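You operate a simulated robot arm through the tools that you are given. There is no shell and no other tool.

You are at the controls of a simulated robot arm. One attempt, no reset.

JOB
Press the lids on both mugs and stand them in the port drink holder.
Fine: each lid by its colour; the white mug in the hole by the well. Set down upright: what you pick out.
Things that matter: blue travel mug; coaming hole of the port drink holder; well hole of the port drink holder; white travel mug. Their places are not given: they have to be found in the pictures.

The check looks at the end state, three seconds after you hand in, the way a careful person would. Anything else that was tipped, shoved, dropped, spilled or broken makes it a failure. Lids that push on must go on centred and level and be pressed home; caps that screw on are set level and turned clockwise until they are tight.

ROBOT AND FRAMES
A 7-joint arm with a four-finger gripper, fixed in place. Base frame: the origin is on the floor under the middle of its stand, x ahead of it, y to its left, z up; the work surface is at about z = 442. Lengths are in mm, angles in rad, forces in N, time in s.
It reaches about 1223 mm from its shoulder. Its first joint turns from -1.204 to 3.002 rad. Payload 3.67 kg.
The TCP is the grasp point between the finger pads, 28 mm short of the fingertips. In the tool frame z runs along the fingers and y along their closing line. The gripper opens to 112 mm; its body begins 73 mm behind the TCP.
Orientation is told as [roll, pitch, yaw] about the base's x, y, z axes, in that order, counted from this pose: with the fingers straight down and closing along the base's y, the tool's x points along the base's -x, its y along +y and its z along -z.

CONTROLS
- The arm moves only by the tool step_arm. Its argument "targets" is a list of rows, each a list of 6 numbers: the shift along the tool's x, y, z in mm, then the turn, a rotation vector about the tool's x, y, z in rad. In form: [[x, y, z, wx, wy, wz], ...]. A call has 1 to 20 rows; each row is the pose to reach, as a shift and turn from the pose commanded when the call began, along the tool's axes at that moment. "gripper" is the closure, from 0 (fully open) to 1 (shut), set as the call begins (left out, the last holds). Rows are played at 5 a second. More than 50 mm and 0.15 rad between two rows, or a gripper value outside its range, and nothing of the call is played. Where a pose cannot be reached the arm comes as near as it can. A force on the tool above 90 N (or 10 N above the force at the start of the call, whichever is more), or a blocked arm, ends the call early, and 0.2 s more pass. Each finger travels about 102.5 mm/s and halts on what it meets, pressing with about 25 N; the grip force reading is that of the motor and also rises with nothing between the fingers. The clock runs only during rows and for 0.2 s after the last one: add rows that repeat a pose to give the fingers time. The reply holds the time, the measured pose of the TCP, the force on the tool along the base axes, the opening and the grip force, in the units named above and with some noise, with the torque about the TCP (base axes, N m) and any sound that the robot's microphone picked up.
- Cameras (640 x 400 px; columns grow to the right, rows downward): "scene" is fixed at [48.1, 499.7, 1174.1]; the picture's right is [-0.20, -0.98, 0.00], its down [-0.67, 0.14, -0.73] and it looks along [0.71, -0.15, -0.68] (base axes); focal length 279 px, centre (320, 200). "wrist" rides on the gripper at [60, -18, -104] in the tool frame; the picture's right is [0.29, 0.96, 0.00], its down [-0.80, 0.24, -0.55] and it looks along [-0.53, 0.16, 0.83] (tool axes); focal length 234 px, centre (320, 200).
- camera(camera): a new picture of that camera. The clock stands still meanwhile.
- move_column(by): slides the trunk up (or, below 0, down) by that many mm; the arm rides with it, the base frame stays. It gives what a move gives, with no picture.
- pixel_to_xyz(camera, pixels): for up to 12 pixels [column, row] of the newest picture of that camera ("zoom" is the newest enlarged one), the place [x, y, z] in the base frame of the surface seen there, good to about 2 mm. The clock stands still meanwhile.
- enlarge(camera, box): a new picture of the part [left, top, right, bottom] of that camera's present view, enlarged. The clock stands still meanwhile.
- job_done(): hands the job in; it is judged then, once.

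Open the gripper and draw the arm clear of the work before you hand the job in, unless the task says otherwise.

The tools are called after "Request:" as name(argument=value, ...) on one line, values as JSON. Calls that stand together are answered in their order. step_arm: Moves the arm, as the interface text tells. Its arguments: {"type":"object","properties":{"targets":{"type":"array","items":{"type":"array","items":{"type":"number"}}},"gripper":{"type":"number"}},"required":["targets"]} The other tools are called the same way: move_column (by) moves the trunk up or down; camera (camera) takes a picture; pixel_to_xyz (camera, pixels) gives the place of the surface under pixels of a picture; enlarge (camera, box) takes an enlarged picture of a part of a camera's view; job_done () hands the job in.

At the start:

```text
time_s: 0.0
tcp_pos: [733.9, 36.0, 893.7]
tcp_rot: [0.001, 0.0, 0.0]
force: [-0.1, -0.8, 0.3]
ft_torque: [0.01, 0.04, 0.01]
gripper_width: 112.1
grasp_force: 0.0
trunk travel left (down, up): [-225.0, 615.0]
```

scene: 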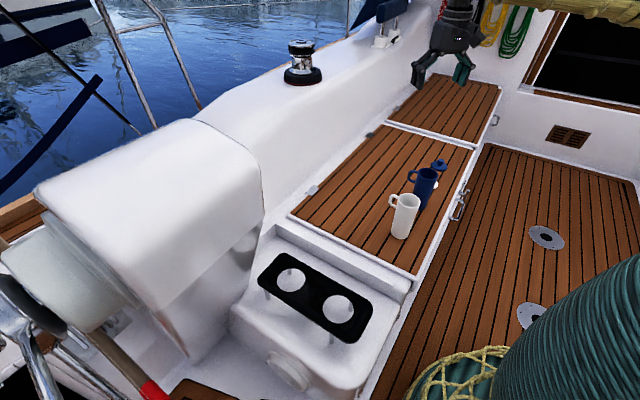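
wrist: 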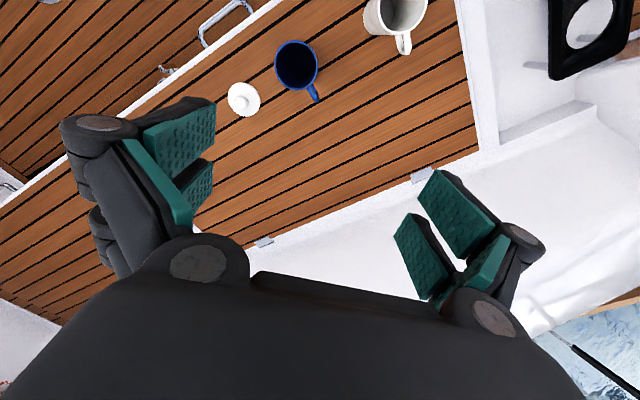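

I see the two mugs near (405,215) and (424,185) in the scene, with a white lid beside the blue mug and something blue near (440,165). I'll enlarge that area and the drink holder to identify the lids and holes.

Request:
enlarge(camera="scene", box=[360, 140, 488, 260])

Request:
enlarge(camera="wrist", box=[200, 0, 460, 160])

```text
3.33 times, centred on (424, 200) of scene
```

zoom: 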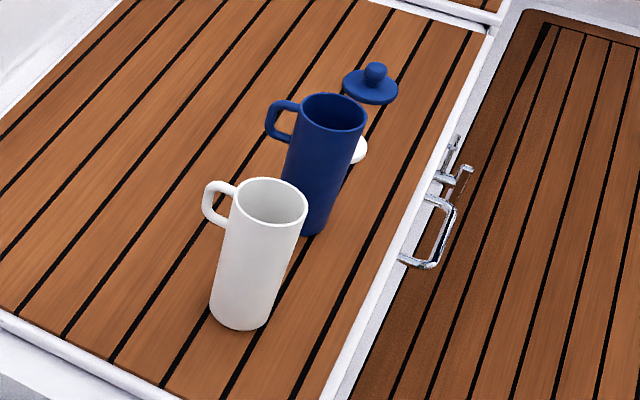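

```text
2.46 times, centred on (330, 80) of wrist
```

zoom: 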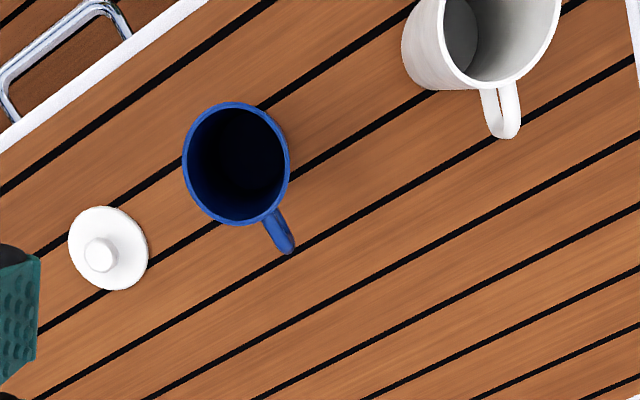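

The white lid lies beside the blue mug (wrist zoom (108,248)), the blue lid at scene zoom (370,85). I'll read surface coordinates from the wrist zoom for mugs and the white lid, and then from the scene.

Request:
pixel_to_xyz(camera="zoom", pixels=[[100, 254], [70, 240], [147, 255], [105, 207], [110, 290], [184, 160], [289, 165], [230, 104], [236, 222], [283, 245], [240, 155], [508, 130]])

Request:
camera(camera="scene")

Request:
pixel_to_xyz(camera="scene", pixels=[[438, 162], [431, 168], [447, 168], [440, 170], [293, 278], [340, 308], [268, 276], [362, 318], [315, 292], [250, 340], [400, 278], [330, 240]])

```text
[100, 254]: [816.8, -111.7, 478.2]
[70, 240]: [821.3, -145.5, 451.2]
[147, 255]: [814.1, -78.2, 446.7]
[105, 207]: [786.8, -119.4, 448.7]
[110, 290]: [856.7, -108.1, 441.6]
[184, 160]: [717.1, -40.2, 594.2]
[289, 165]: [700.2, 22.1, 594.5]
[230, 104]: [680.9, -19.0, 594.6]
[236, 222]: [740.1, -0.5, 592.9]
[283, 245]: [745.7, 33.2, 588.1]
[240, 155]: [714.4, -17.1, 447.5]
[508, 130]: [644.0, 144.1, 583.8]
```

```text
taken
```

scene: 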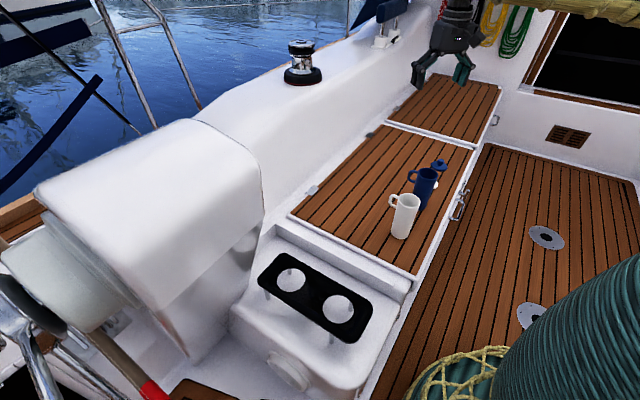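

```text
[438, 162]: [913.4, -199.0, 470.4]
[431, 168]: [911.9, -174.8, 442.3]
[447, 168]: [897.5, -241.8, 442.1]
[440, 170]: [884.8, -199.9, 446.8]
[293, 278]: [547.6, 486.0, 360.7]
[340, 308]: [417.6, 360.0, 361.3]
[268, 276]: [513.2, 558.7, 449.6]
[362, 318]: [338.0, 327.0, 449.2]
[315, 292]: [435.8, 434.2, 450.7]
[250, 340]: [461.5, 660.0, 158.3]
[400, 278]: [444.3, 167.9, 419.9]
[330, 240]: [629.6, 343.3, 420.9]
```

The holder's plate is at about z=450 with something at z≈361 seen through the holes. I'll enlarge the holder to find the hole outlines and what the mugs stand on.

Request:
enlarge(camera="scene", box=[220, 235, 412, 355])

```text
3.33 times, centred on (316, 295) of scene
```

zoom: 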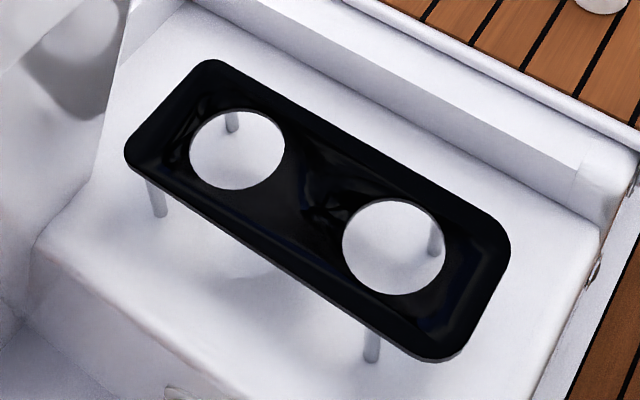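

The holder is a plate on four legs over a white shelf, with holes at zoom (237,149) and (394,247). I'll measure the hole rims and plate corners.

Request:
pixel_to_xyz(camera="zoom", pixels=[[187, 149], [288, 151], [237, 106], [237, 192], [339, 246], [448, 248], [394, 197], [393, 298], [237, 150], [394, 250], [300, 190], [600, 140]])

Request:
pixel_to_xyz(camera="zoom", pixels=[[212, 62], [127, 155], [508, 250], [430, 358], [310, 200], [200, 70], [135, 140], [500, 240], [420, 345], [560, 180], [480, 120], [200, 30]])

```text
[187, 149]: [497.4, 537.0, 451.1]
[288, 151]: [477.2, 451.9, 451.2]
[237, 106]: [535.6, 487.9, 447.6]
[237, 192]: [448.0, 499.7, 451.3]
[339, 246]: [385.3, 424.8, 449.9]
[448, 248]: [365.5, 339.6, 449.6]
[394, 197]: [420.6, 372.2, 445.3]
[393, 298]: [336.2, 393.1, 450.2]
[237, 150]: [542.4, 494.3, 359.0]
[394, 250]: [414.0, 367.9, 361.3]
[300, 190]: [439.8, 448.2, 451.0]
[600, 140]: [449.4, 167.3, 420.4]
```

```text
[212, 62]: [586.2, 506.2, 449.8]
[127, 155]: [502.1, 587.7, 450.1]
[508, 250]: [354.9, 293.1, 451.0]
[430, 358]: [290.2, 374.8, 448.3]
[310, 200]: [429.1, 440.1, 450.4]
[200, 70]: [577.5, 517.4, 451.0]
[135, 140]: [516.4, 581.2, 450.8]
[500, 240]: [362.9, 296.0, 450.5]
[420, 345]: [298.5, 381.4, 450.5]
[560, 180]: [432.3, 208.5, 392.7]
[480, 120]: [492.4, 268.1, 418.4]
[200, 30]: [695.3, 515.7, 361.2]
```

Hole centres come out near (488,494) for the coaming side and (377,382) for the well side, about 80 mm wide, over a shelf at z≈361. Now I'll enlarge the fingers in the wrist view to learn the pad layout.

Request:
enlarge(camera="wrist", box=[60, 80, 300, 230])

Request:
pixel_to_xyz(camera="wrist", pixels=[[212, 100], [214, 145], [150, 130], [187, 170], [211, 165], [211, 195], [190, 218], [440, 172], [490, 225], [465, 255], [400, 218], [445, 262]])

```text
2.67 times, centred on (180, 155) of wrist
```

zoom: 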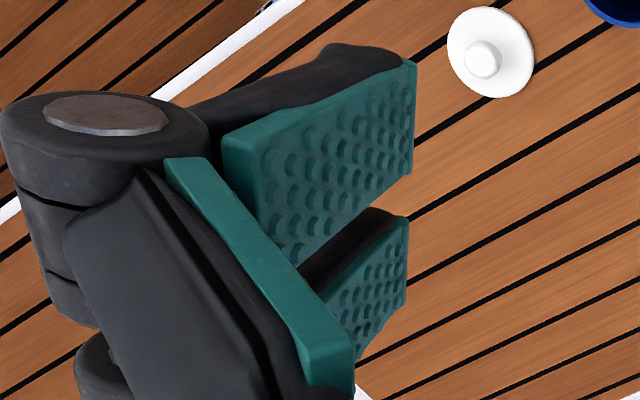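

```text
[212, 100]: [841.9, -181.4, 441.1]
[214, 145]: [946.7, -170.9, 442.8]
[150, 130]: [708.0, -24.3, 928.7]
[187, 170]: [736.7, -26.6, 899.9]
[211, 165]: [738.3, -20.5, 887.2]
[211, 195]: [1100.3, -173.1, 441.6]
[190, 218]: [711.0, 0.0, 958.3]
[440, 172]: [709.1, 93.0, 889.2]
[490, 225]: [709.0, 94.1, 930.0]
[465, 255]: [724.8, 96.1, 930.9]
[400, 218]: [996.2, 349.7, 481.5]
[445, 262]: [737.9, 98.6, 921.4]
```

I'll sample the pad faces in this enlarged view to get finger spacing.

Request:
pixel_to_xyz(camera="zoom", pixels=[[235, 140], [405, 75], [405, 160], [290, 250], [340, 300], [400, 225], [400, 290], [365, 345], [310, 370], [180, 170], [340, 340], [325, 170]])

Request:
enlarge(camera="scene", box=[370, 0, 530, 100])

```text
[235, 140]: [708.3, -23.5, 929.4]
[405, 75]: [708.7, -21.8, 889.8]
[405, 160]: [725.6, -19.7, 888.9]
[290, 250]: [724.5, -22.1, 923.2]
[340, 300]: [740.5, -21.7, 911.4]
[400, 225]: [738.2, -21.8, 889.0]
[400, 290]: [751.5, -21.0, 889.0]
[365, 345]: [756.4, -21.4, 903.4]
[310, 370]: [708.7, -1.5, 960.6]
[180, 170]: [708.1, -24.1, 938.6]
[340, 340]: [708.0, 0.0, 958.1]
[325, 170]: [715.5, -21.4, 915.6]
```

```text
4.00 times, centred on (450, 50) of scene
```

zoom: 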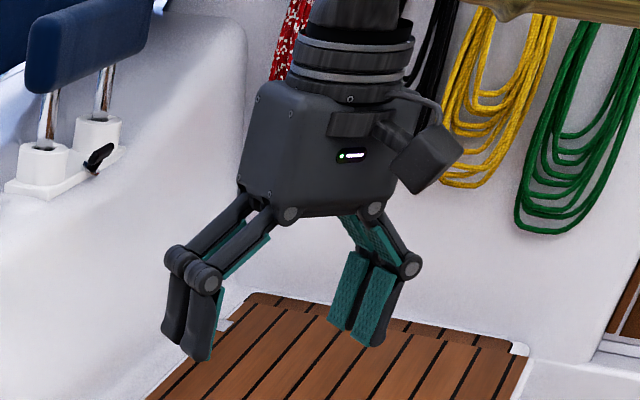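

The finger pairs sit at about ±(6..25) mm along tool x with a central gap of ~12 mm, and when open the tips are only ~8 mm below the TCP, so they seem to swing on an arc. I'll close partway in free air and look at where the tips go.

Request:
step_arm(targets=[[0, 0, 0, 0, 0, 0], [0, 0, 0, 0, 0, 0], [0, 0, 0, 0, 0, 0], [0, 0, 0, 0, 0, 0]], gripper=0.75)

Request:
camera(camera="wrist")

Request:
enlarge(camera="scene", box=[370, 0, 530, 100])

```text
time_s: 1.0
tcp_pos: [734.4, 36.0, 892.8]
tcp_rot: [-0.002, 0.0, 0.0]
force: [0.5, -0.3, 0.1]
ft_torque: [0.01, 0.03, -0.01]
gripper_width: 28.3
grasp_force: 0.2
trunk travel left (down, up): [-225.0, 615.0]
```

```text
taken
```

wrist: 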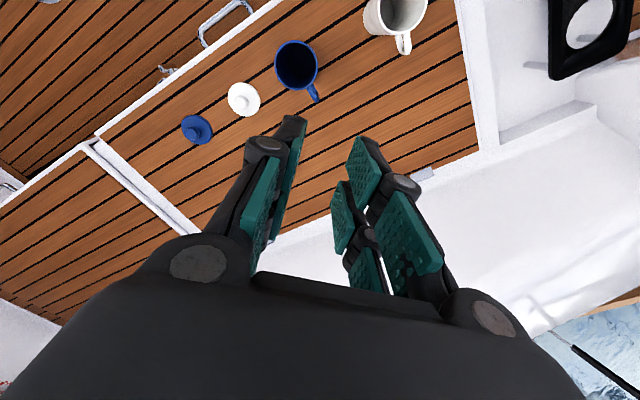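

```text
4.00 times, centred on (450, 50) of scene
```

zoom: 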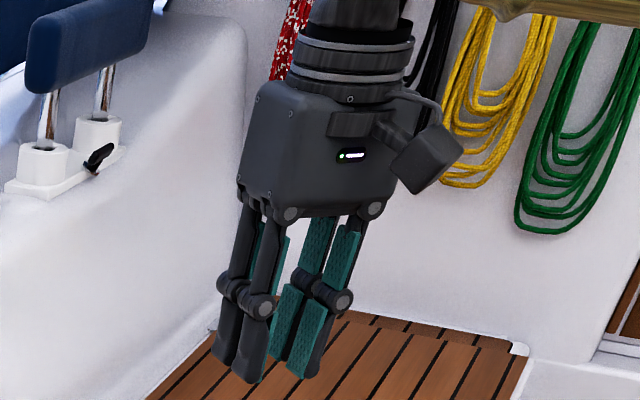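

Closed to 28 mm, the fingers straightened down; the wrist view now shows the blue lid at (196,129) too. I'll measure the pad tips and both lids in the enlarged view.

Request:
enlarge(camera="wrist", box=[230, 100, 470, 250])

Request:
pixel_to_xyz(camera="wrist", pixels=[[299, 125], [360, 145], [378, 175], [336, 190], [350, 230], [385, 200], [290, 120], [370, 140], [380, 165], [337, 185], [341, 243], [362, 200]])

```text
2.67 times, centred on (350, 175) of wrist
```

zoom: 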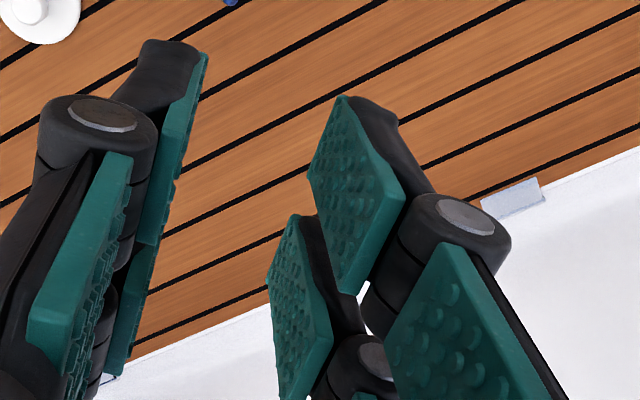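

```text
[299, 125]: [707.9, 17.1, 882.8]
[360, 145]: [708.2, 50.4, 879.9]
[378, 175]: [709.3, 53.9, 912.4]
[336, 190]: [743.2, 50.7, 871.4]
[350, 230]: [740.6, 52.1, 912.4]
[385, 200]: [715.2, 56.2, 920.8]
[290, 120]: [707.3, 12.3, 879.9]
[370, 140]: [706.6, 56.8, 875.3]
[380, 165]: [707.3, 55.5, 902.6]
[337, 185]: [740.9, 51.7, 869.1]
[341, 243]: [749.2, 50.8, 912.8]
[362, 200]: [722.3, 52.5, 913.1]
```

I'll sample the inner edges of the two right-hand pads (zoom (345,285), (300,225)) to get the gap width, plus the tips.

Request:
pixel_to_xyz(camera="zoom", pixels=[[345, 288], [312, 180], [330, 230], [290, 222], [310, 270], [325, 315], [273, 300], [285, 385], [340, 102], [400, 190], [190, 70], [205, 60]])

Request:
enlarge(camera="wrist", box=[170, 60, 298, 140])

```text
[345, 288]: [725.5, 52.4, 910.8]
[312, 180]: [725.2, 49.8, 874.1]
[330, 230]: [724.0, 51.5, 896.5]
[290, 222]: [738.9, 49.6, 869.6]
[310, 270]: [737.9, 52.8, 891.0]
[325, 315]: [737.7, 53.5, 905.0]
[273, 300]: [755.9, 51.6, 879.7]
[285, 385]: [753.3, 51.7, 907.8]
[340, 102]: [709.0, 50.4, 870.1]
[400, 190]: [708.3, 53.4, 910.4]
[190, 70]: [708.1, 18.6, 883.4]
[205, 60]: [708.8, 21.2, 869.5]
```

```text
5.00 times, centred on (234, 100) of wrist
```

zoom: 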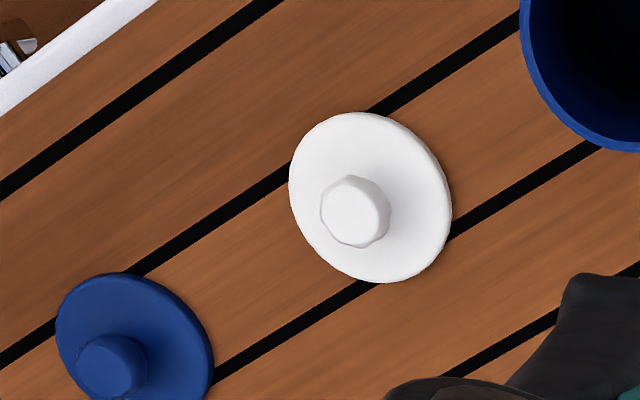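

The gap between finger pairs is ~12 mm and the tips are at about TCP−26 when nearly closed. Now I'll measure both lids (white knob at zoom (355,212), flange edges; blue knob at zoom (112,365)).

Request:
pixel_to_xyz(camera="zoom", pixels=[[354, 208], [323, 210], [388, 212], [352, 180], [357, 236], [293, 190], [446, 210], [352, 116], [385, 279], [330, 140], [420, 250], [410, 140]])

Request:
pixel_to_xyz(camera="zoom", pixels=[[110, 360], [80, 360], [143, 368], [112, 340], [60, 325], [208, 365], [125, 277], [110, 392], [150, 290], [190, 320], [70, 300], [170, 385]])

```text
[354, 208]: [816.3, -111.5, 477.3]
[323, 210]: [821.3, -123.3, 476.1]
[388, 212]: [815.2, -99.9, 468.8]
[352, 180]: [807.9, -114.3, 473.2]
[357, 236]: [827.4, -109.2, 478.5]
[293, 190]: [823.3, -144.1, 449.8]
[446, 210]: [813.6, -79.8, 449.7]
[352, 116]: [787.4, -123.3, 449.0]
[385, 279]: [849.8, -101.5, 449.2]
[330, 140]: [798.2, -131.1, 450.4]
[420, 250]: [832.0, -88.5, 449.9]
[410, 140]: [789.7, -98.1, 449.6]
```

```text
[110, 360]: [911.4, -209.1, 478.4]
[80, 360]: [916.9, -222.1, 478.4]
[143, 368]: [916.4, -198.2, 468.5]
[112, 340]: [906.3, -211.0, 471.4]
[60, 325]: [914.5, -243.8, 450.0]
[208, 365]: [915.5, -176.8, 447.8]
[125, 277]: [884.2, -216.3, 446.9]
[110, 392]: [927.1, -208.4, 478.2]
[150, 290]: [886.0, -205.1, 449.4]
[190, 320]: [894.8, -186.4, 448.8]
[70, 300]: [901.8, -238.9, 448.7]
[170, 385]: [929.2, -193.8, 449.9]
```

White lid centre ≈ (818.5, −112.2), flange top z≈450, knob top z≈478; blue lid centre ≈ (916, −210). I'll move above the white lid to z≈620 with the gripper at ~45 mm opening and look again.

Request:
step_arm(targets=[[-10.6, -18.5, 34.2, 0, 0, 0], [-21.2, -37.0, 68.4, 0, 0, 0], [-31.7, -55.6, 102.6, 0, 0, 0], [-42.3, -74.1, 136.8, 0, 0, 0], [-52.9, -92.6, 171.1, 0, 0, 0], [-63.5, -111.2, 205.3, 0, 0, 0], [-74.0, -129.7, 239.5, 0, 0, 0], [-84.6, -148.2, 273.7, 0, 0, 0], [-84.6, -148.2, 273.7, 0, 0, 0]], gripper=0.55)

Request:
camera(camera="wrist")

Request:
camera(camera="scene")

```text
time_s: 3.0
tcp_pos: [819.5, -112.9, 619.6]
tcp_rot: [0.001, 0.0, -0.001]
force: [0.2, 0.0, -0.2]
ft_torque: [-0.01, 0.01, 0.01]
gripper_width: 50.6
grasp_force: 0.0
trunk travel left (down, up): [-225.0, 615.0]
```

```text
taken
```

wrist: 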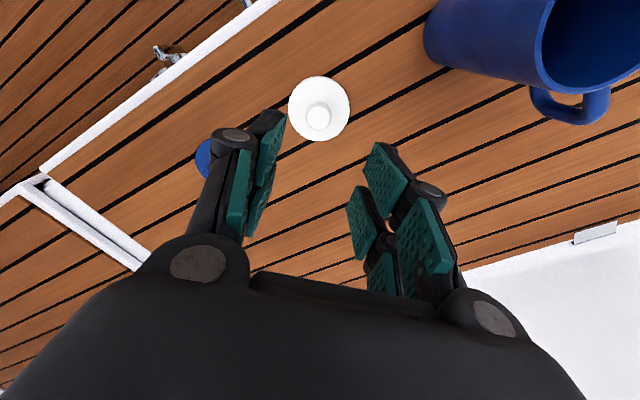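

```text
taken
```

scene: 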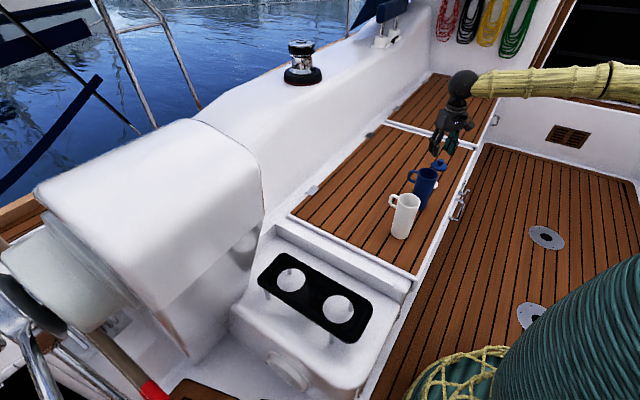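

The lid sits at (319,110) with its knob at (319,117), nearly where the TCP projects. I'll refine with a zoom.

Request:
enlarge(camera="wrist", box=[256, 60, 384, 140])

Request:
pixel_to_xyz(camera="wrist", pixels=[[319, 117], [308, 116], [329, 117], [319, 107], [319, 127], [290, 107], [348, 110], [319, 78], [319, 139], [542, 60], [590, 15], [570, 118]])

```text
5.00 times, centred on (320, 100) of wrist
```

zoom: 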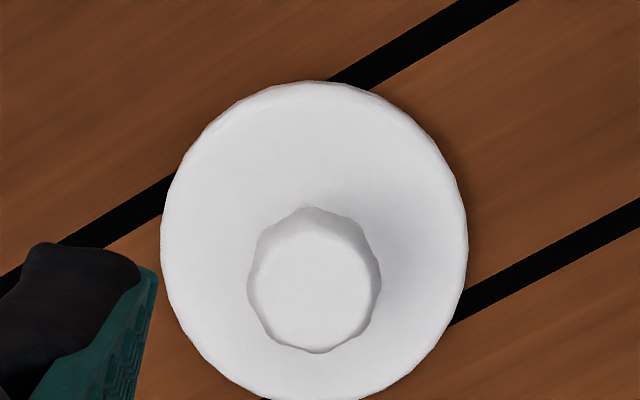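

```text
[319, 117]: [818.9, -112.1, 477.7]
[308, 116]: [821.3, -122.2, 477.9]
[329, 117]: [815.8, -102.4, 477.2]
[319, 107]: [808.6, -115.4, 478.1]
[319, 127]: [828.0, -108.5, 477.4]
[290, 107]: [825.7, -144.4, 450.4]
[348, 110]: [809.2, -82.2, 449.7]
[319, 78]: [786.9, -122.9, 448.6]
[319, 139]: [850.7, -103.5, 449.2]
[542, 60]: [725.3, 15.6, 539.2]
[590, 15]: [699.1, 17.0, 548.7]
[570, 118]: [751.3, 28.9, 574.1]
```

TCP is centred over the knob at (818.5, −112). I'll descend 137 mm to TCP z≈483 so the tips stop ~5 mm above the flange.

Request:
step_arm(targets=[[0, 0, 40, 0, 0, 0], [0, 0, 80, 0, 0, 0], [0, 0, 110, 0, 0, 0], [0, 0, 127, 0, 0, 0], [0, 0, 137, 0, 0, 0], [0, 0, 137, 0, 0, 0]], gripper=0.55)

Request:
camera(camera="wrist")

```text
time_s: 4.4
tcp_pos: [818.0, -111.0, 482.4]
tcp_rot: [0.0, 0.002, 0.001]
force: [-0.4, -0.4, 0.4]
ft_torque: [-0.01, 0.02, -0.01]
gripper_width: 50.4
grasp_force: 0.0
trunk travel left (down, up): [-225.0, 615.0]
```

```text
taken
```

wrist: 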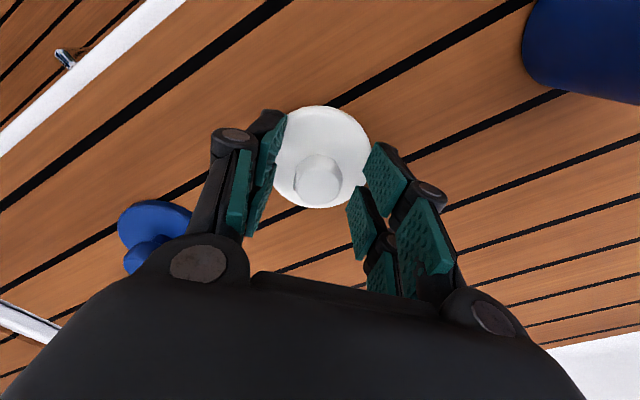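

The fingers straddle the knob at (318,180) with no contact force. I'll close on the knob.

Request:
step_arm(targets=[[0, 0, 0, 0, 0, 0], [0, 0, 0, 0, 0, 0], [0, 0, 0, 0, 0, 0], [0, 0, 0, 0, 0, 0], [0, 0, 0, 0, 0, 0]], gripper=1.0)

Request:
camera(camera="wrist")

```text
time_s: 5.6
tcp_pos: [816.9, -112.4, 484.0]
tcp_rot: [-0.002, 0.0, 0.0]
force: [0.4, -0.6, 0.1]
ft_torque: [-0.01, 0.02, -0.03]
gripper_width: 24.9
grasp_force: 24.7
trunk travel left (down, up): [-225.0, 615.0]
```

```text
taken
```

wrist: 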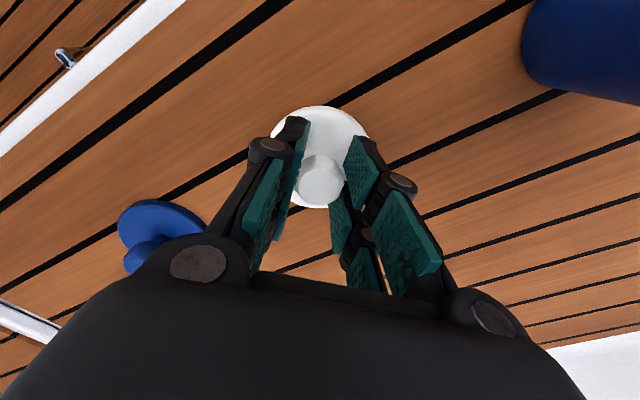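

Gripped at 24.9 mm with 24.7 N. I'll lift straight up to TCP z≈703 and check the lid hangs level.

Request:
step_arm(targets=[[0, 0, -15, 0, 0, 0], [0, 0, -45, 0, 0, 0], [0, 0, -85, 0, 0, 0], [0, 0, -125, 0, 0, 0], [0, 0, -165, 0, 0, 0], [0, 0, -200, 0, 0, 0], [0, 0, -220, 0, 0, 0], [0, 0, -220, 0, 0, 0]])

Request:
camera(camera="wrist")

Request:
enlarge(camera="scene", box=[370, 50, 530, 150])

```text
time_s: 7.4
tcp_pos: [817.9, -112.7, 703.3]
tcp_rot: [-0.001, 0.001, -0.001]
force: [0.2, -0.2, -0.1]
ft_torque: [-0.03, -0.02, 0.01]
gripper_width: 24.9
grasp_force: 25.2
trunk travel left (down, up): [-225.0, 615.0]
```

```text
taken
```

wrist: 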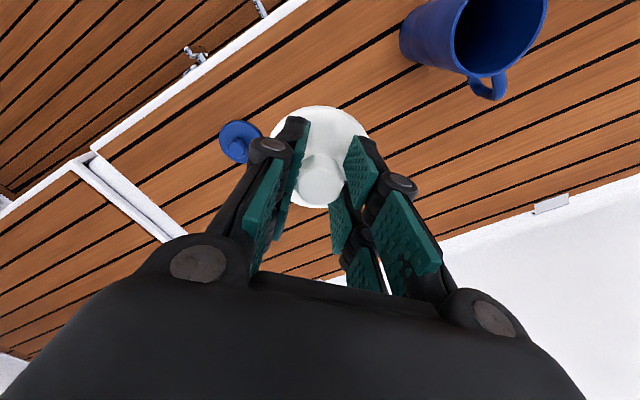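

```text
4.00 times, centred on (450, 100) of scene
```

zoom: 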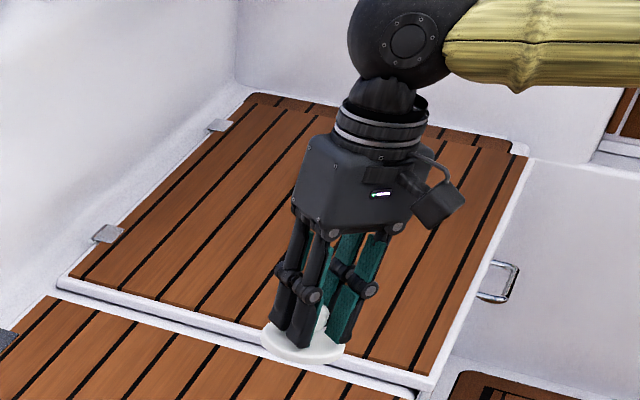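

The lid came up and looks level. I'll check by measuring flange heights in the wrist image at several edge points, and also measure the lid's centre relative to the TCP.

Request:
pixel_to_xyz(camera="wrist", pixels=[[320, 110], [363, 136], [340, 115], [278, 128], [302, 200], [318, 205], [330, 203], [320, 180], [310, 112], [355, 125], [320, 135], [335, 195]])

Request:
enlarge(camera="scene", box=[370, 160, 466, 250])

```text
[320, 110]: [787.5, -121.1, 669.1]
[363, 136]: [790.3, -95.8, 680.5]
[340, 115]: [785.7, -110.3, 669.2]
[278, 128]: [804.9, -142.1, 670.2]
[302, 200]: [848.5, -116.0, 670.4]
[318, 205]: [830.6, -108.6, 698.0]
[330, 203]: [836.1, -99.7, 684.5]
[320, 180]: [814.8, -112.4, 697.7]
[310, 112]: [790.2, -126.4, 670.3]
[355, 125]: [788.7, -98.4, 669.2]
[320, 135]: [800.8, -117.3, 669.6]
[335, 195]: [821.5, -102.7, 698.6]
```

```text
4.44 times, centred on (418, 205) of scene
```

zoom: 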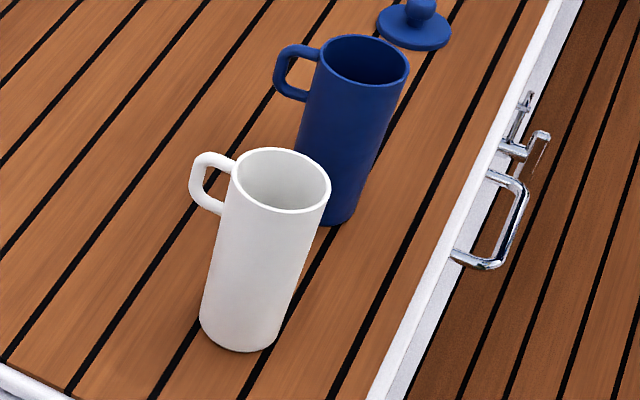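

The flange is level (z 669–670 all round) and centred on the TCP, flange top at TCP−33.5. Now I'll measure the white mug's rim and handle from the scene zoom.

Request:
pixel_to_xyz(camera="zoom", pixels=[[234, 178], [329, 190], [285, 150], [275, 211], [246, 157], [318, 163], [310, 210], [245, 199], [212, 154], [195, 180], [215, 212], [239, 350]])

Request:
pixel_to_xyz(camera="zoom", pixels=[[202, 158], [205, 204], [220, 208], [318, 60], [407, 72], [362, 37], [355, 85], [300, 50], [280, 70], [300, 98], [230, 280], [340, 222]])

```text
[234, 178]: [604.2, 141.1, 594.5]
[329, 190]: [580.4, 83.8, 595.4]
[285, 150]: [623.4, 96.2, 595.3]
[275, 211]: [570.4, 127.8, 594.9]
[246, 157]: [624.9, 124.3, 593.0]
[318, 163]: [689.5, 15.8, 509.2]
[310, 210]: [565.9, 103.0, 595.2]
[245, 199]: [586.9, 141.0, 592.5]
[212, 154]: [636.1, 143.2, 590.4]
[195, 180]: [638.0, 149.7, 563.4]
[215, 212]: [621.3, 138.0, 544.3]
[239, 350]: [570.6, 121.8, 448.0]
```

```text
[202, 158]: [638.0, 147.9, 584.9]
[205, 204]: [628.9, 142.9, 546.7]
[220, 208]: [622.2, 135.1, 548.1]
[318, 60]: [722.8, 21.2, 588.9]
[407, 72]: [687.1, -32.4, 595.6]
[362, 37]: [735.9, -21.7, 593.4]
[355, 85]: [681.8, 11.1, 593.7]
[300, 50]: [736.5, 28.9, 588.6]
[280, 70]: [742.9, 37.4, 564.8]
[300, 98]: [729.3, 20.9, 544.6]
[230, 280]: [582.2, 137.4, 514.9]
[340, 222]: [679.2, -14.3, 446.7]
```

White mug rim centre is about (595,112) with its handle toward +x+y (~41°), handle underside ≈98 mm above the base. I'll carry the lid to an offset point (660,40,720) where the wrist camera can see the white mug's rim well.

Request:
step_arm(targets=[[26.4, 25.4, -10, 0, 0, 0], [52.8, 50.7, -17, 0, 0, 0], [79.2, 76.1, -17, 0, 0, 0], [105.7, 101.5, -17, 0, 0, 0], [132.1, 126.8, -17, 0, 0, 0], [158.5, 152.2, -17, 0, 0, 0], [158.5, 152.2, -17, 0, 0, 0]])

Request:
camera(camera="wrist")

Request:
enlarge(camera="wrist", box=[360, 20, 520, 120])

```text
time_s: 9.0
tcp_pos: [659.6, 39.7, 719.7]
tcp_rot: [0.001, 0.0, 0.001]
force: [-0.1, 1.0, -1.2]
ft_torque: [-0.02, 0.0, 0.01]
gripper_width: 24.6
grasp_force: 24.4
trunk travel left (down, up): [-225.0, 615.0]
```

```text
taken
```

wrist: 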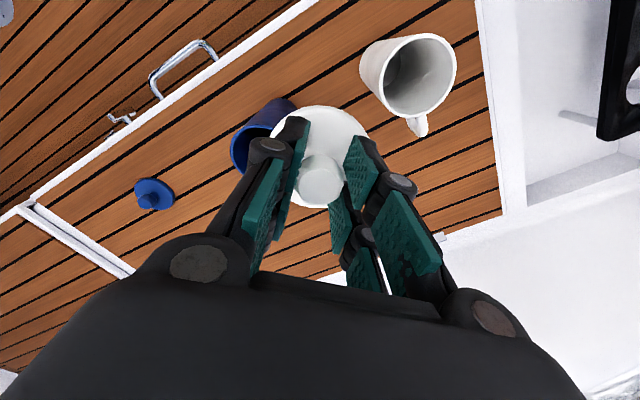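

```text
4.00 times, centred on (440, 70) of wrist
```

zoom: 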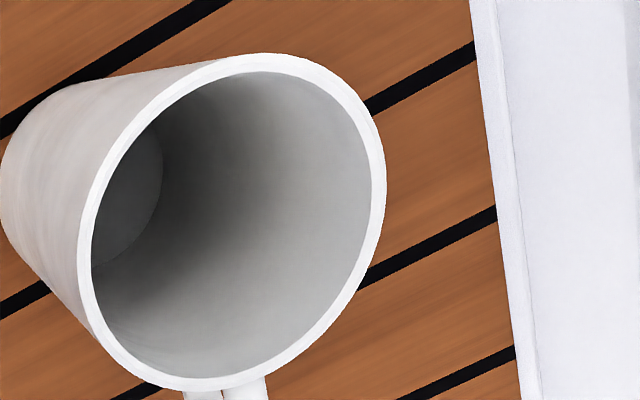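

The white mug's rim shows clearly in zoom, an ellipse from (80,260) to (384,170). I'll measure points on the rim ring.

Request:
pixel_to_xyz(camera="zoom", pixels=[[86, 260], [378, 180], [275, 62], [200, 383], [120, 345], [345, 105], [150, 112], [320, 315], [228, 64], [90, 300], [370, 140], [260, 368]])

```text
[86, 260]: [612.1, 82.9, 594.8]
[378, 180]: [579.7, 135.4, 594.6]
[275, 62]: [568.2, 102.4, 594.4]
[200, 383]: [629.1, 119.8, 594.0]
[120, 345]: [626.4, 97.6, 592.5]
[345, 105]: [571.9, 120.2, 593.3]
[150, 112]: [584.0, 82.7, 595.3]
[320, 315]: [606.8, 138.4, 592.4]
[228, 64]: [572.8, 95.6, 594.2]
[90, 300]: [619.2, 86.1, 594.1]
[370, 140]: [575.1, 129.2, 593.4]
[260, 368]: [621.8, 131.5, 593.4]
```

Averaging opposite rim points gives the white mug's centre ≈ (597.3,110.2), rim z≈594. I'll move the lid over it and descend to TCP z=650 (lid underside ≈ 14 mm above the rim), then check alignment.

Request:
step_arm(targets=[[20.8, 23.4, 0, 0, 0, 0], [41.6, 46.8, 0, 0, 0, 0], [62.5, 70.2, 0, 0, 0, 0], [62.5, 70.2, 30, 0, 0, 0], [62.5, 70.2, 55, 0, 0, 0], [62.5, 70.2, 70, 0, 0, 0], [62.5, 70.2, 70, 0, 0, 0]])

Request:
enlarge(camera="wrist", box=[230, 80, 410, 240])

Request:
enlarge(camera="scene", box=[360, 140, 472, 230])

```text
time_s: 10.6
tcp_pos: [595.8, 109.5, 649.6]
tcp_rot: [-0.002, -0.001, 0.001]
force: [-0.2, -0.9, 0.2]
ft_torque: [0.0, 0.01, -0.01]
gripper_width: 24.9
grasp_force: 25.3
trunk travel left (down, up): [-225.0, 615.0]
```

```text
2.50 times, centred on (320, 160) of wrist
```

zoom: 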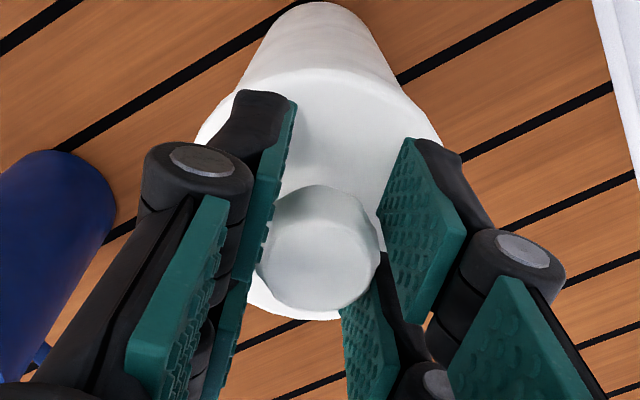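

```text
4.44 times, centred on (416, 185) of scene
```

zoom: 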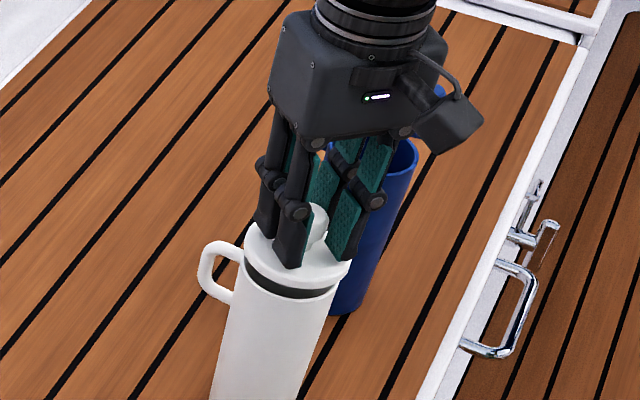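

The lid hovers above the mug; a dark seal shows beneath the flange at scene zoom (290,282). I'll measure flange edge points and mug wall points below to compare their axes in the same camera.

Request:
pixel_to_xyz(camera="zoom", pixels=[[246, 250], [350, 265], [262, 275], [300, 288], [335, 282], [240, 300], [332, 310], [290, 285], [285, 300], [260, 285], [320, 298], [244, 262]])

Request:
enlarge(camera="scene", box=[395, 175, 451, 215])

```text
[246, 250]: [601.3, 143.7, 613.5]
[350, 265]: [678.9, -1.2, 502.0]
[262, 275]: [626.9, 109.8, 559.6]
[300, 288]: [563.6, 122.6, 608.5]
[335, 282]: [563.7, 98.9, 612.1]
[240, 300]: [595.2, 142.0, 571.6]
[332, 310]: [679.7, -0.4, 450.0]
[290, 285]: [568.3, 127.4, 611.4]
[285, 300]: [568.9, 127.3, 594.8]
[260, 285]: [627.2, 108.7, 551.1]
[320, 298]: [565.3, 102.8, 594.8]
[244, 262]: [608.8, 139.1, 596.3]
```

```text
10.00 times, centred on (423, 195) of scene
```

zoom: 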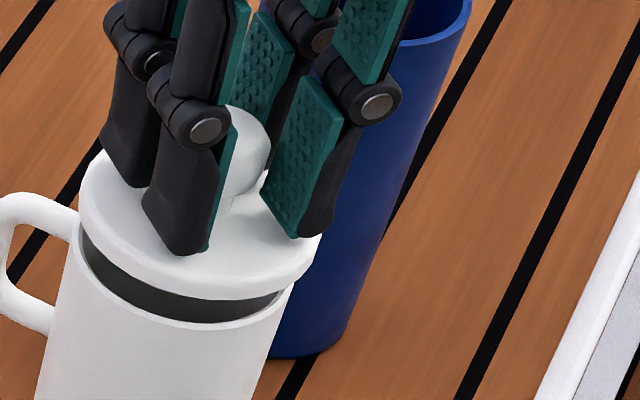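

A dark band shows between flange and rim; I'll sample it to tell whether it is a seal under the lid or just the mug's inside.

Request:
pixel_to_xyz(camera="zoom", pixels=[[100, 258], [130, 288], [170, 308], [210, 313], [250, 308], [180, 295], [180, 318], [230, 320], [85, 235], [180, 280], [240, 290], [310, 255]])

```text
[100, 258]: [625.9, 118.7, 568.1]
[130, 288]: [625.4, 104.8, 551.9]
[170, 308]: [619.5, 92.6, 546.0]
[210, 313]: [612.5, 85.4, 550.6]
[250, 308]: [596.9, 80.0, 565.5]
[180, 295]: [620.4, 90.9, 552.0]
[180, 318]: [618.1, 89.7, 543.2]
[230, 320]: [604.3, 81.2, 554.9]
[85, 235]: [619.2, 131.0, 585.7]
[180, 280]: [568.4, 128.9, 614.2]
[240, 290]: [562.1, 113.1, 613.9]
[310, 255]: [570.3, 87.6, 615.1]
```

The dark band is only the mug's inside, so the lid is a cap (≈69 mm, 8 mm deep) that sleeves over the ~63 mm rim. Comparing fits, the lid is within ~1 mm of the mug axis; I'll nudge (−0.4,+0.5) mm and lower to TCP z≈639, just above contact.

Request:
step_arm(targets=[[0.4, 0.5, 5, 0, 0, 0], [0.4, 0.5, 9, 0, 0, 0], [0.4, 0.5, 11, 0, 0, 0], [0.4, 0.5, 11, 0, 0, 0]])

Request:
enlarge(camera="scene", box=[395, 175, 451, 215])

Request:
enlarge(camera="wrist", box=[260, 90, 388, 210])

```text
time_s: 11.6
tcp_pos: [596.5, 109.9, 639.1]
tcp_rot: [0.001, 0.0, 0.001]
force: [0.1, -0.4, -0.1]
ft_torque: [0.02, 0.01, -0.01]
gripper_width: 24.9
grasp_force: 25.0
trunk travel left (down, up): [-225.0, 615.0]
```

```text
10.00 times, centred on (423, 195) of scene
```

zoom: 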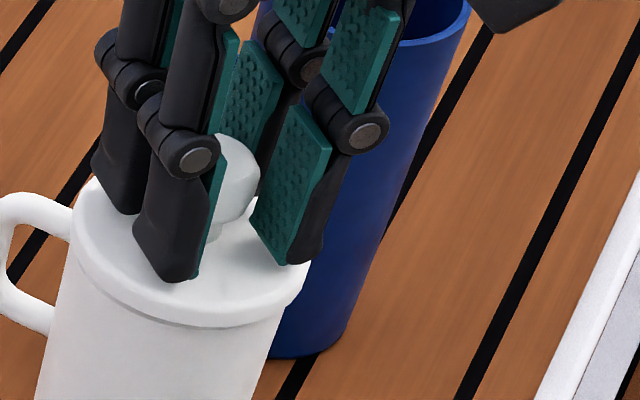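

```text
3.33 times, centred on (324, 150) of wrist
```

zoom: 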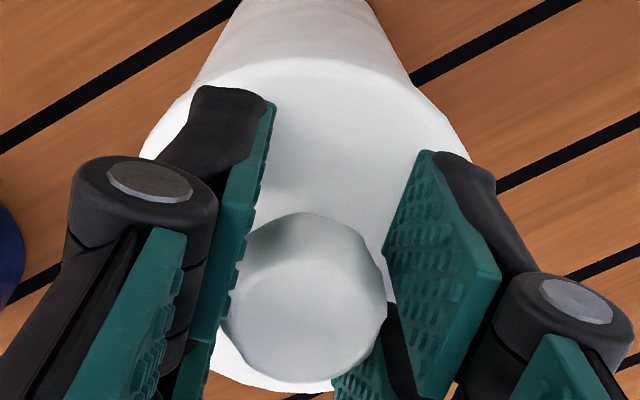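

The lid is just above the rim and looks concentric to within ~0.5 mm. I'll lower gently by 5 mm in 1 mm steps and read the force.

Request:
step_arm(targets=[[0, 0.3, 1, 0, 0, 0], [0, 0.3, 2, 0, 0, 0], [0, 0.3, 3, 0, 0, 0], [0, 0.3, 4, 0, 0, 0], [0, 0.3, 5, 0, 0, 0]])

Request:
enlarge(camera="scene", box=[395, 175, 451, 215])

```text
time_s: 12.8
tcp_pos: [596.7, 110.9, 634.5]
tcp_rot: [0.0, -0.001, 0.0]
force: [1.7, -0.3, 6.1]
ft_torque: [-0.03, -0.09, 0.01]
gripper_width: 24.9
grasp_force: 24.8
trunk travel left (down, up): [-225.0, 615.0]
heard: snap
```

```text
10.00 times, centred on (423, 195) of scene
```

zoom: 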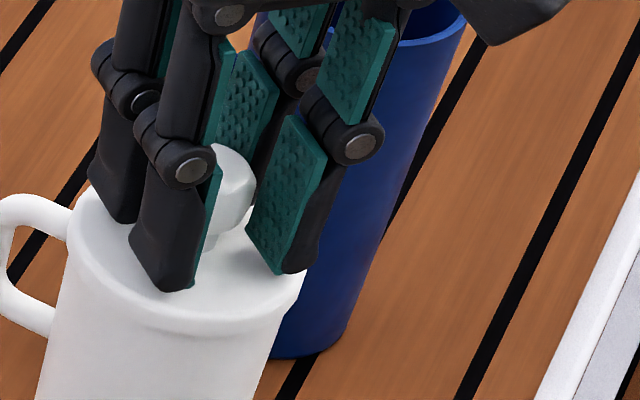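

A snap was heard and force is 6 N. I'll press on gently by another 2.5 mm to see whether it is fully home.

Request:
step_arm(targets=[[0, 0, 0.5, 0, 0, 0], [0, 0, 1.0, 0, 0, 0], [0, 0, 1.5, 0, 0, 0], [0, 0, 2.0, 0, 0, 0], [0, 0, 2.5, 0, 0, 0], [0, 0, 2.5, 0, 0, 0]])

Request:
enlarge(camera="scene", box=[395, 175, 451, 215])

```text
time_s: 14.2
tcp_pos: [596.0, 109.8, 633.1]
tcp_rot: [0.003, -0.001, 0.0]
force: [4.8, 0.3, 30.9]
ft_torque: [-0.01, -0.32, 0.02]
gripper_width: 24.6
grasp_force: 25.0
trunk travel left (down, up): [-225.0, 615.0]
```

```text
10.00 times, centred on (423, 195) of scene
```

zoom: 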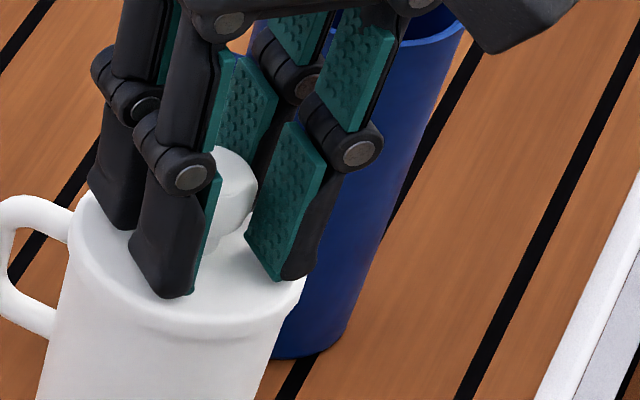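

Force rose to 31 N with almost no travel, so it's on its stop. I'll back off 2.5 mm, open to ~56 mm and rise, then inspect the lid.

Request:
step_arm(targets=[[0, 0, -1.5, 0, 0, 0], [0, 0, -2.5, 0, 0, 0]])

Request:
step_arm(targets=[[0, 0, 0, 0, 0, 0], [0, 0, 0, 0, 0, 0], [0, 0, 0, 0, 0, 0]], gripper=0.5)

Request:
step_arm(targets=[[0, 0, -15, 0, 0, 0], [0, 0, -45, 0, 0, 0], [0, 0, -85, 0, 0, 0], [0, 0, -90, 0, 0, 0]], gripper=0.5)

Request:
camera(camera="wrist")

Request:
enlarge(camera="scene", box=[375, 170, 455, 245])

```text
time_s: 14.8
tcp_pos: [595.9, 110.1, 632.3]
tcp_rot: [-0.001, 0.002, -0.001]
force: [3.1, 0.9, 8.8]
ft_torque: [0.03, -0.34, 0.01]
gripper_width: 24.3
grasp_force: 24.6
trunk travel left (down, up): [-225.0, 615.0]
```

```text
time_s: 15.6
tcp_pos: [596.8, 111.9, 632.8]
tcp_rot: [0.0, 0.002, 0.0]
force: [0.1, -0.5, 0.6]
ft_torque: [0.01, 0.0, 0.01]
gripper_width: 55.9
grasp_force: 0.0
trunk travel left (down, up): [-225.0, 615.0]
```

```text
time_s: 16.6
tcp_pos: [595.1, 109.5, 724.5]
tcp_rot: [-0.002, 0.002, 0.0]
force: [-0.2, 1.1, 0.5]
ft_torque: [0.02, -0.03, -0.02]
gripper_width: 55.9
grasp_force: 0.0
trunk travel left (down, up): [-225.0, 615.0]
```

```text
taken
```

wrist: 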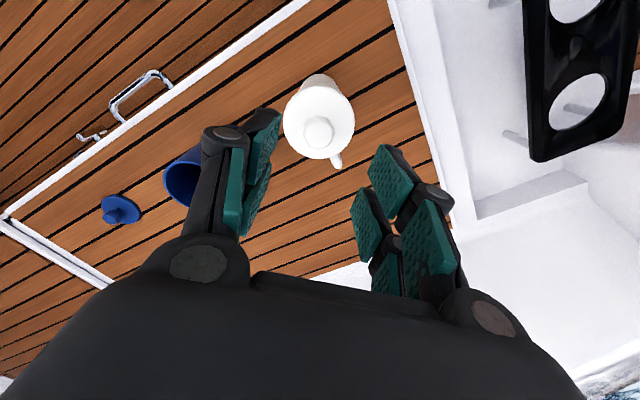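

```text
5.33 times, centred on (415, 208) of scene
```

zoom: 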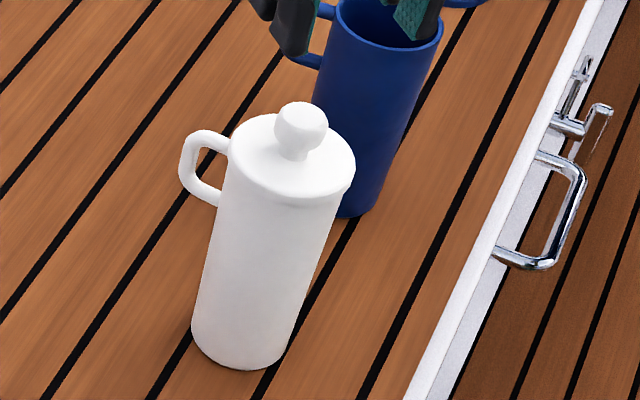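

The white lid sits on the white mug. I'll zoom in to verify it's level and centred.

Request:
enlarge(camera="wrist", box=[270, 60, 370, 180])

Request:
pixel_to_xyz(camera="wrist", pixels=[[288, 112], [350, 120], [318, 90], [316, 156], [300, 96], [340, 150], [297, 145], [345, 103], [318, 131], [309, 130], [328, 132], [318, 122]])

```text
3.33 times, centred on (320, 120) of wrist
```

zoom: 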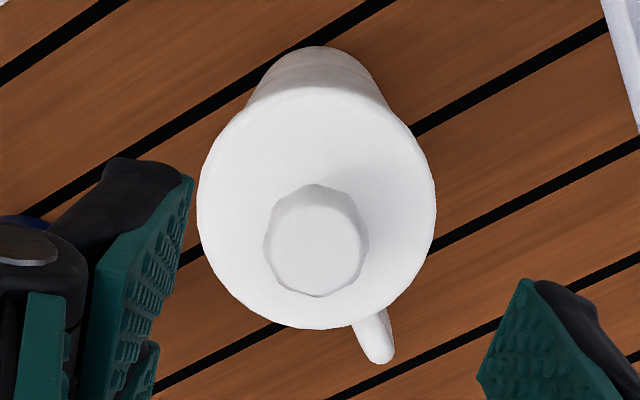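

```text
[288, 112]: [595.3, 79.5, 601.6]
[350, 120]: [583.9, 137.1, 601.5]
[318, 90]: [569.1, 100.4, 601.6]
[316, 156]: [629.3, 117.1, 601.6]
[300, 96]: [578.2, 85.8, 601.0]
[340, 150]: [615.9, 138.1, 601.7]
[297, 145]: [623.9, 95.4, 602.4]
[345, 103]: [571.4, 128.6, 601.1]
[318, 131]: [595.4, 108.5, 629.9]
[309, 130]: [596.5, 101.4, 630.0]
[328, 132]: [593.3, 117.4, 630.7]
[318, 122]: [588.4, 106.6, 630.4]
```

The flange top is at z≈601.6 all round, so it is level and centred. I'll look closely at the joint between lid and mug for any gap.

Request:
enlarge(camera="scene", box=[396, 182, 436, 214])

```text
12.50 times, centred on (416, 198) of scene
```

zoom: 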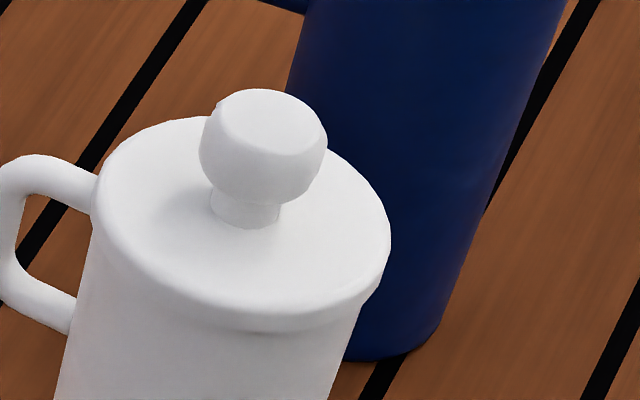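

The lid seems flush with a mushroom knob on a neck. I'll sample heights down the lid's edge to find where it ends versus the rim at z≈594.

Request:
pixel_to_xyz(camera="zoom", pixels=[[240, 290], [240, 300], [240, 310], [240, 318], [240, 326], [240, 334], [240, 345], [300, 315], [300, 325], [300, 335], [140, 265], [110, 240]])

```text
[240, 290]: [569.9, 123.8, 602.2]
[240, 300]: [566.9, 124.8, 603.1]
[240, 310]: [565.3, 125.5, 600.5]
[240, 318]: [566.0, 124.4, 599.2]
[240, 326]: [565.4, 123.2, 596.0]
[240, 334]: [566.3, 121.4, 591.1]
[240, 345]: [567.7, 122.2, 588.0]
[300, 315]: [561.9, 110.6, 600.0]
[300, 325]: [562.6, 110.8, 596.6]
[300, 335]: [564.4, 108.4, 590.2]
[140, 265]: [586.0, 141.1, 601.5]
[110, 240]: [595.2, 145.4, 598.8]
```

The lid edge ends right at the rim (z≈594), so it's home. Next I go above the blue lid at (916,−210), z=620, to look at it.

Request:
step_arm(targets=[[-29, -29.2, 0, 0, 0, 0], [-58, -58.4, 0, 0, 0, 0], [-87, -87.5, 0, 0, 0, 0], [-116, -116.7, 0, 0, 0, 0], [-145, -145.9, 10, 0, 0, 0], [-174, -175.1, 25, 0, 0, 0], [-203, -204.3, 45, 0, 0, 0], [-232, -233.5, 65, 0, 0, 0], [-261, -262.6, 80, 0, 0, 0], [-290, -291.8, 95, 0, 0, 0], [-318.9, -321, 104, 0, 0, 0], [-318.9, -321, 104, 0, 0, 0]], gripper=0.5)

Request:
camera(camera="wrist")

Request:
enlarge(camera="wrist", box=[256, 60, 384, 140])

```text
time_s: 19.2
tcp_pos: [915.6, -209.8, 619.7]
tcp_rot: [-0.001, -0.002, -0.002]
force: [-0.3, 1.1, -0.4]
ft_torque: [0.01, 0.02, -0.03]
gripper_width: 56.0
grasp_force: 0.2
trunk travel left (down, up): [-225.0, 615.0]
```

```text
taken
```

wrist: 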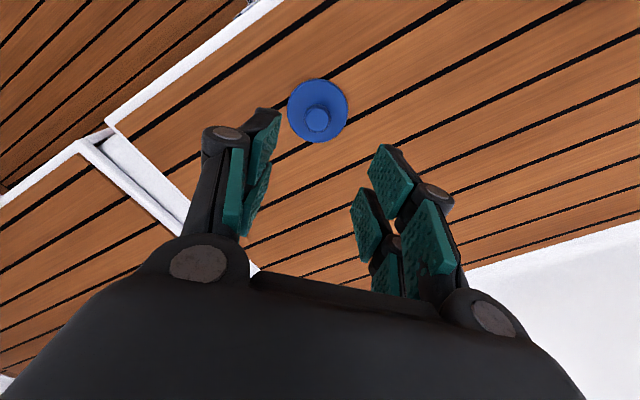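

```text
5.00 times, centred on (320, 100) of wrist
```

zoom: 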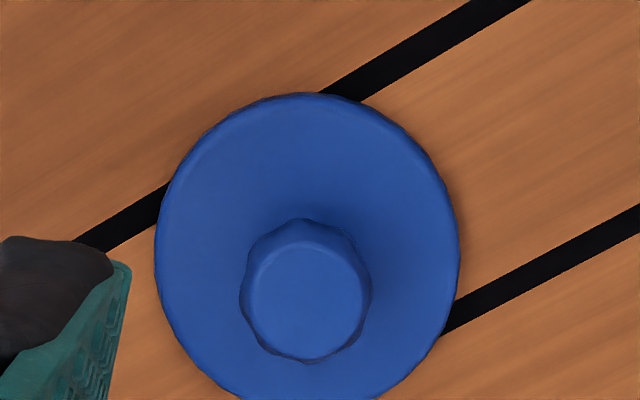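

The blue lid is at wrist (317,110). I'll measure its flange and knob for the centre.

Request:
pixel_to_xyz(camera="zoom", pixels=[[160, 240], [455, 250], [300, 97], [440, 330], [180, 170], [420, 160], [185, 335], [307, 295], [260, 290], [355, 295], [308, 255], [305, 345]])

```text
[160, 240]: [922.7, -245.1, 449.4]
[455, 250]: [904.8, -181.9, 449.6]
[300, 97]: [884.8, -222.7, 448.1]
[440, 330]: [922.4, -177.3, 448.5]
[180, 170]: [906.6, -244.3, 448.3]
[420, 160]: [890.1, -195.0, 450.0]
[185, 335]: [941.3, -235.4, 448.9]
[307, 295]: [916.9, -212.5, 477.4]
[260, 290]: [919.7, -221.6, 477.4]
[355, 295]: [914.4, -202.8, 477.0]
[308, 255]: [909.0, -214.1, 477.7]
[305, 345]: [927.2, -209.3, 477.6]
```

Blue lid centre ≈ (916.5,−212.3). I'll correct by (+0.5,−2.3) and descend to TCP z=483.

Request:
step_arm(targets=[[-0.5, -2.3, 40, 0, 0, 0], [-0.5, -2.3, 80, 0, 0, 0], [-0.5, -2.3, 110, 0, 0, 0], [-0.5, -2.3, 127, 0, 0, 0], [-0.5, -2.3, 137, 0, 0, 0], [-0.5, -2.3, 137, 0, 0, 0]], gripper=0.5)

Request:
camera(camera="wrist")

```text
time_s: 20.6
tcp_pos: [915.5, -213.0, 483.5]
tcp_rot: [0.0, 0.0, 0.0]
force: [0.2, -0.3, -0.1]
ft_torque: [-0.01, 0.0, 0.02]
gripper_width: 56.0
grasp_force: 0.0
trunk travel left (down, up): [-225.0, 615.0]
```

```text
taken
```

wrist: 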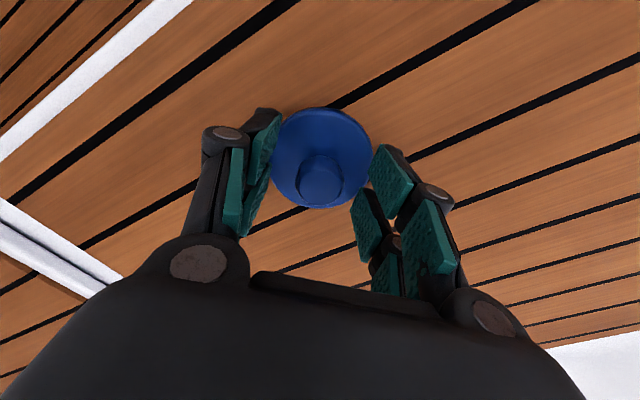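

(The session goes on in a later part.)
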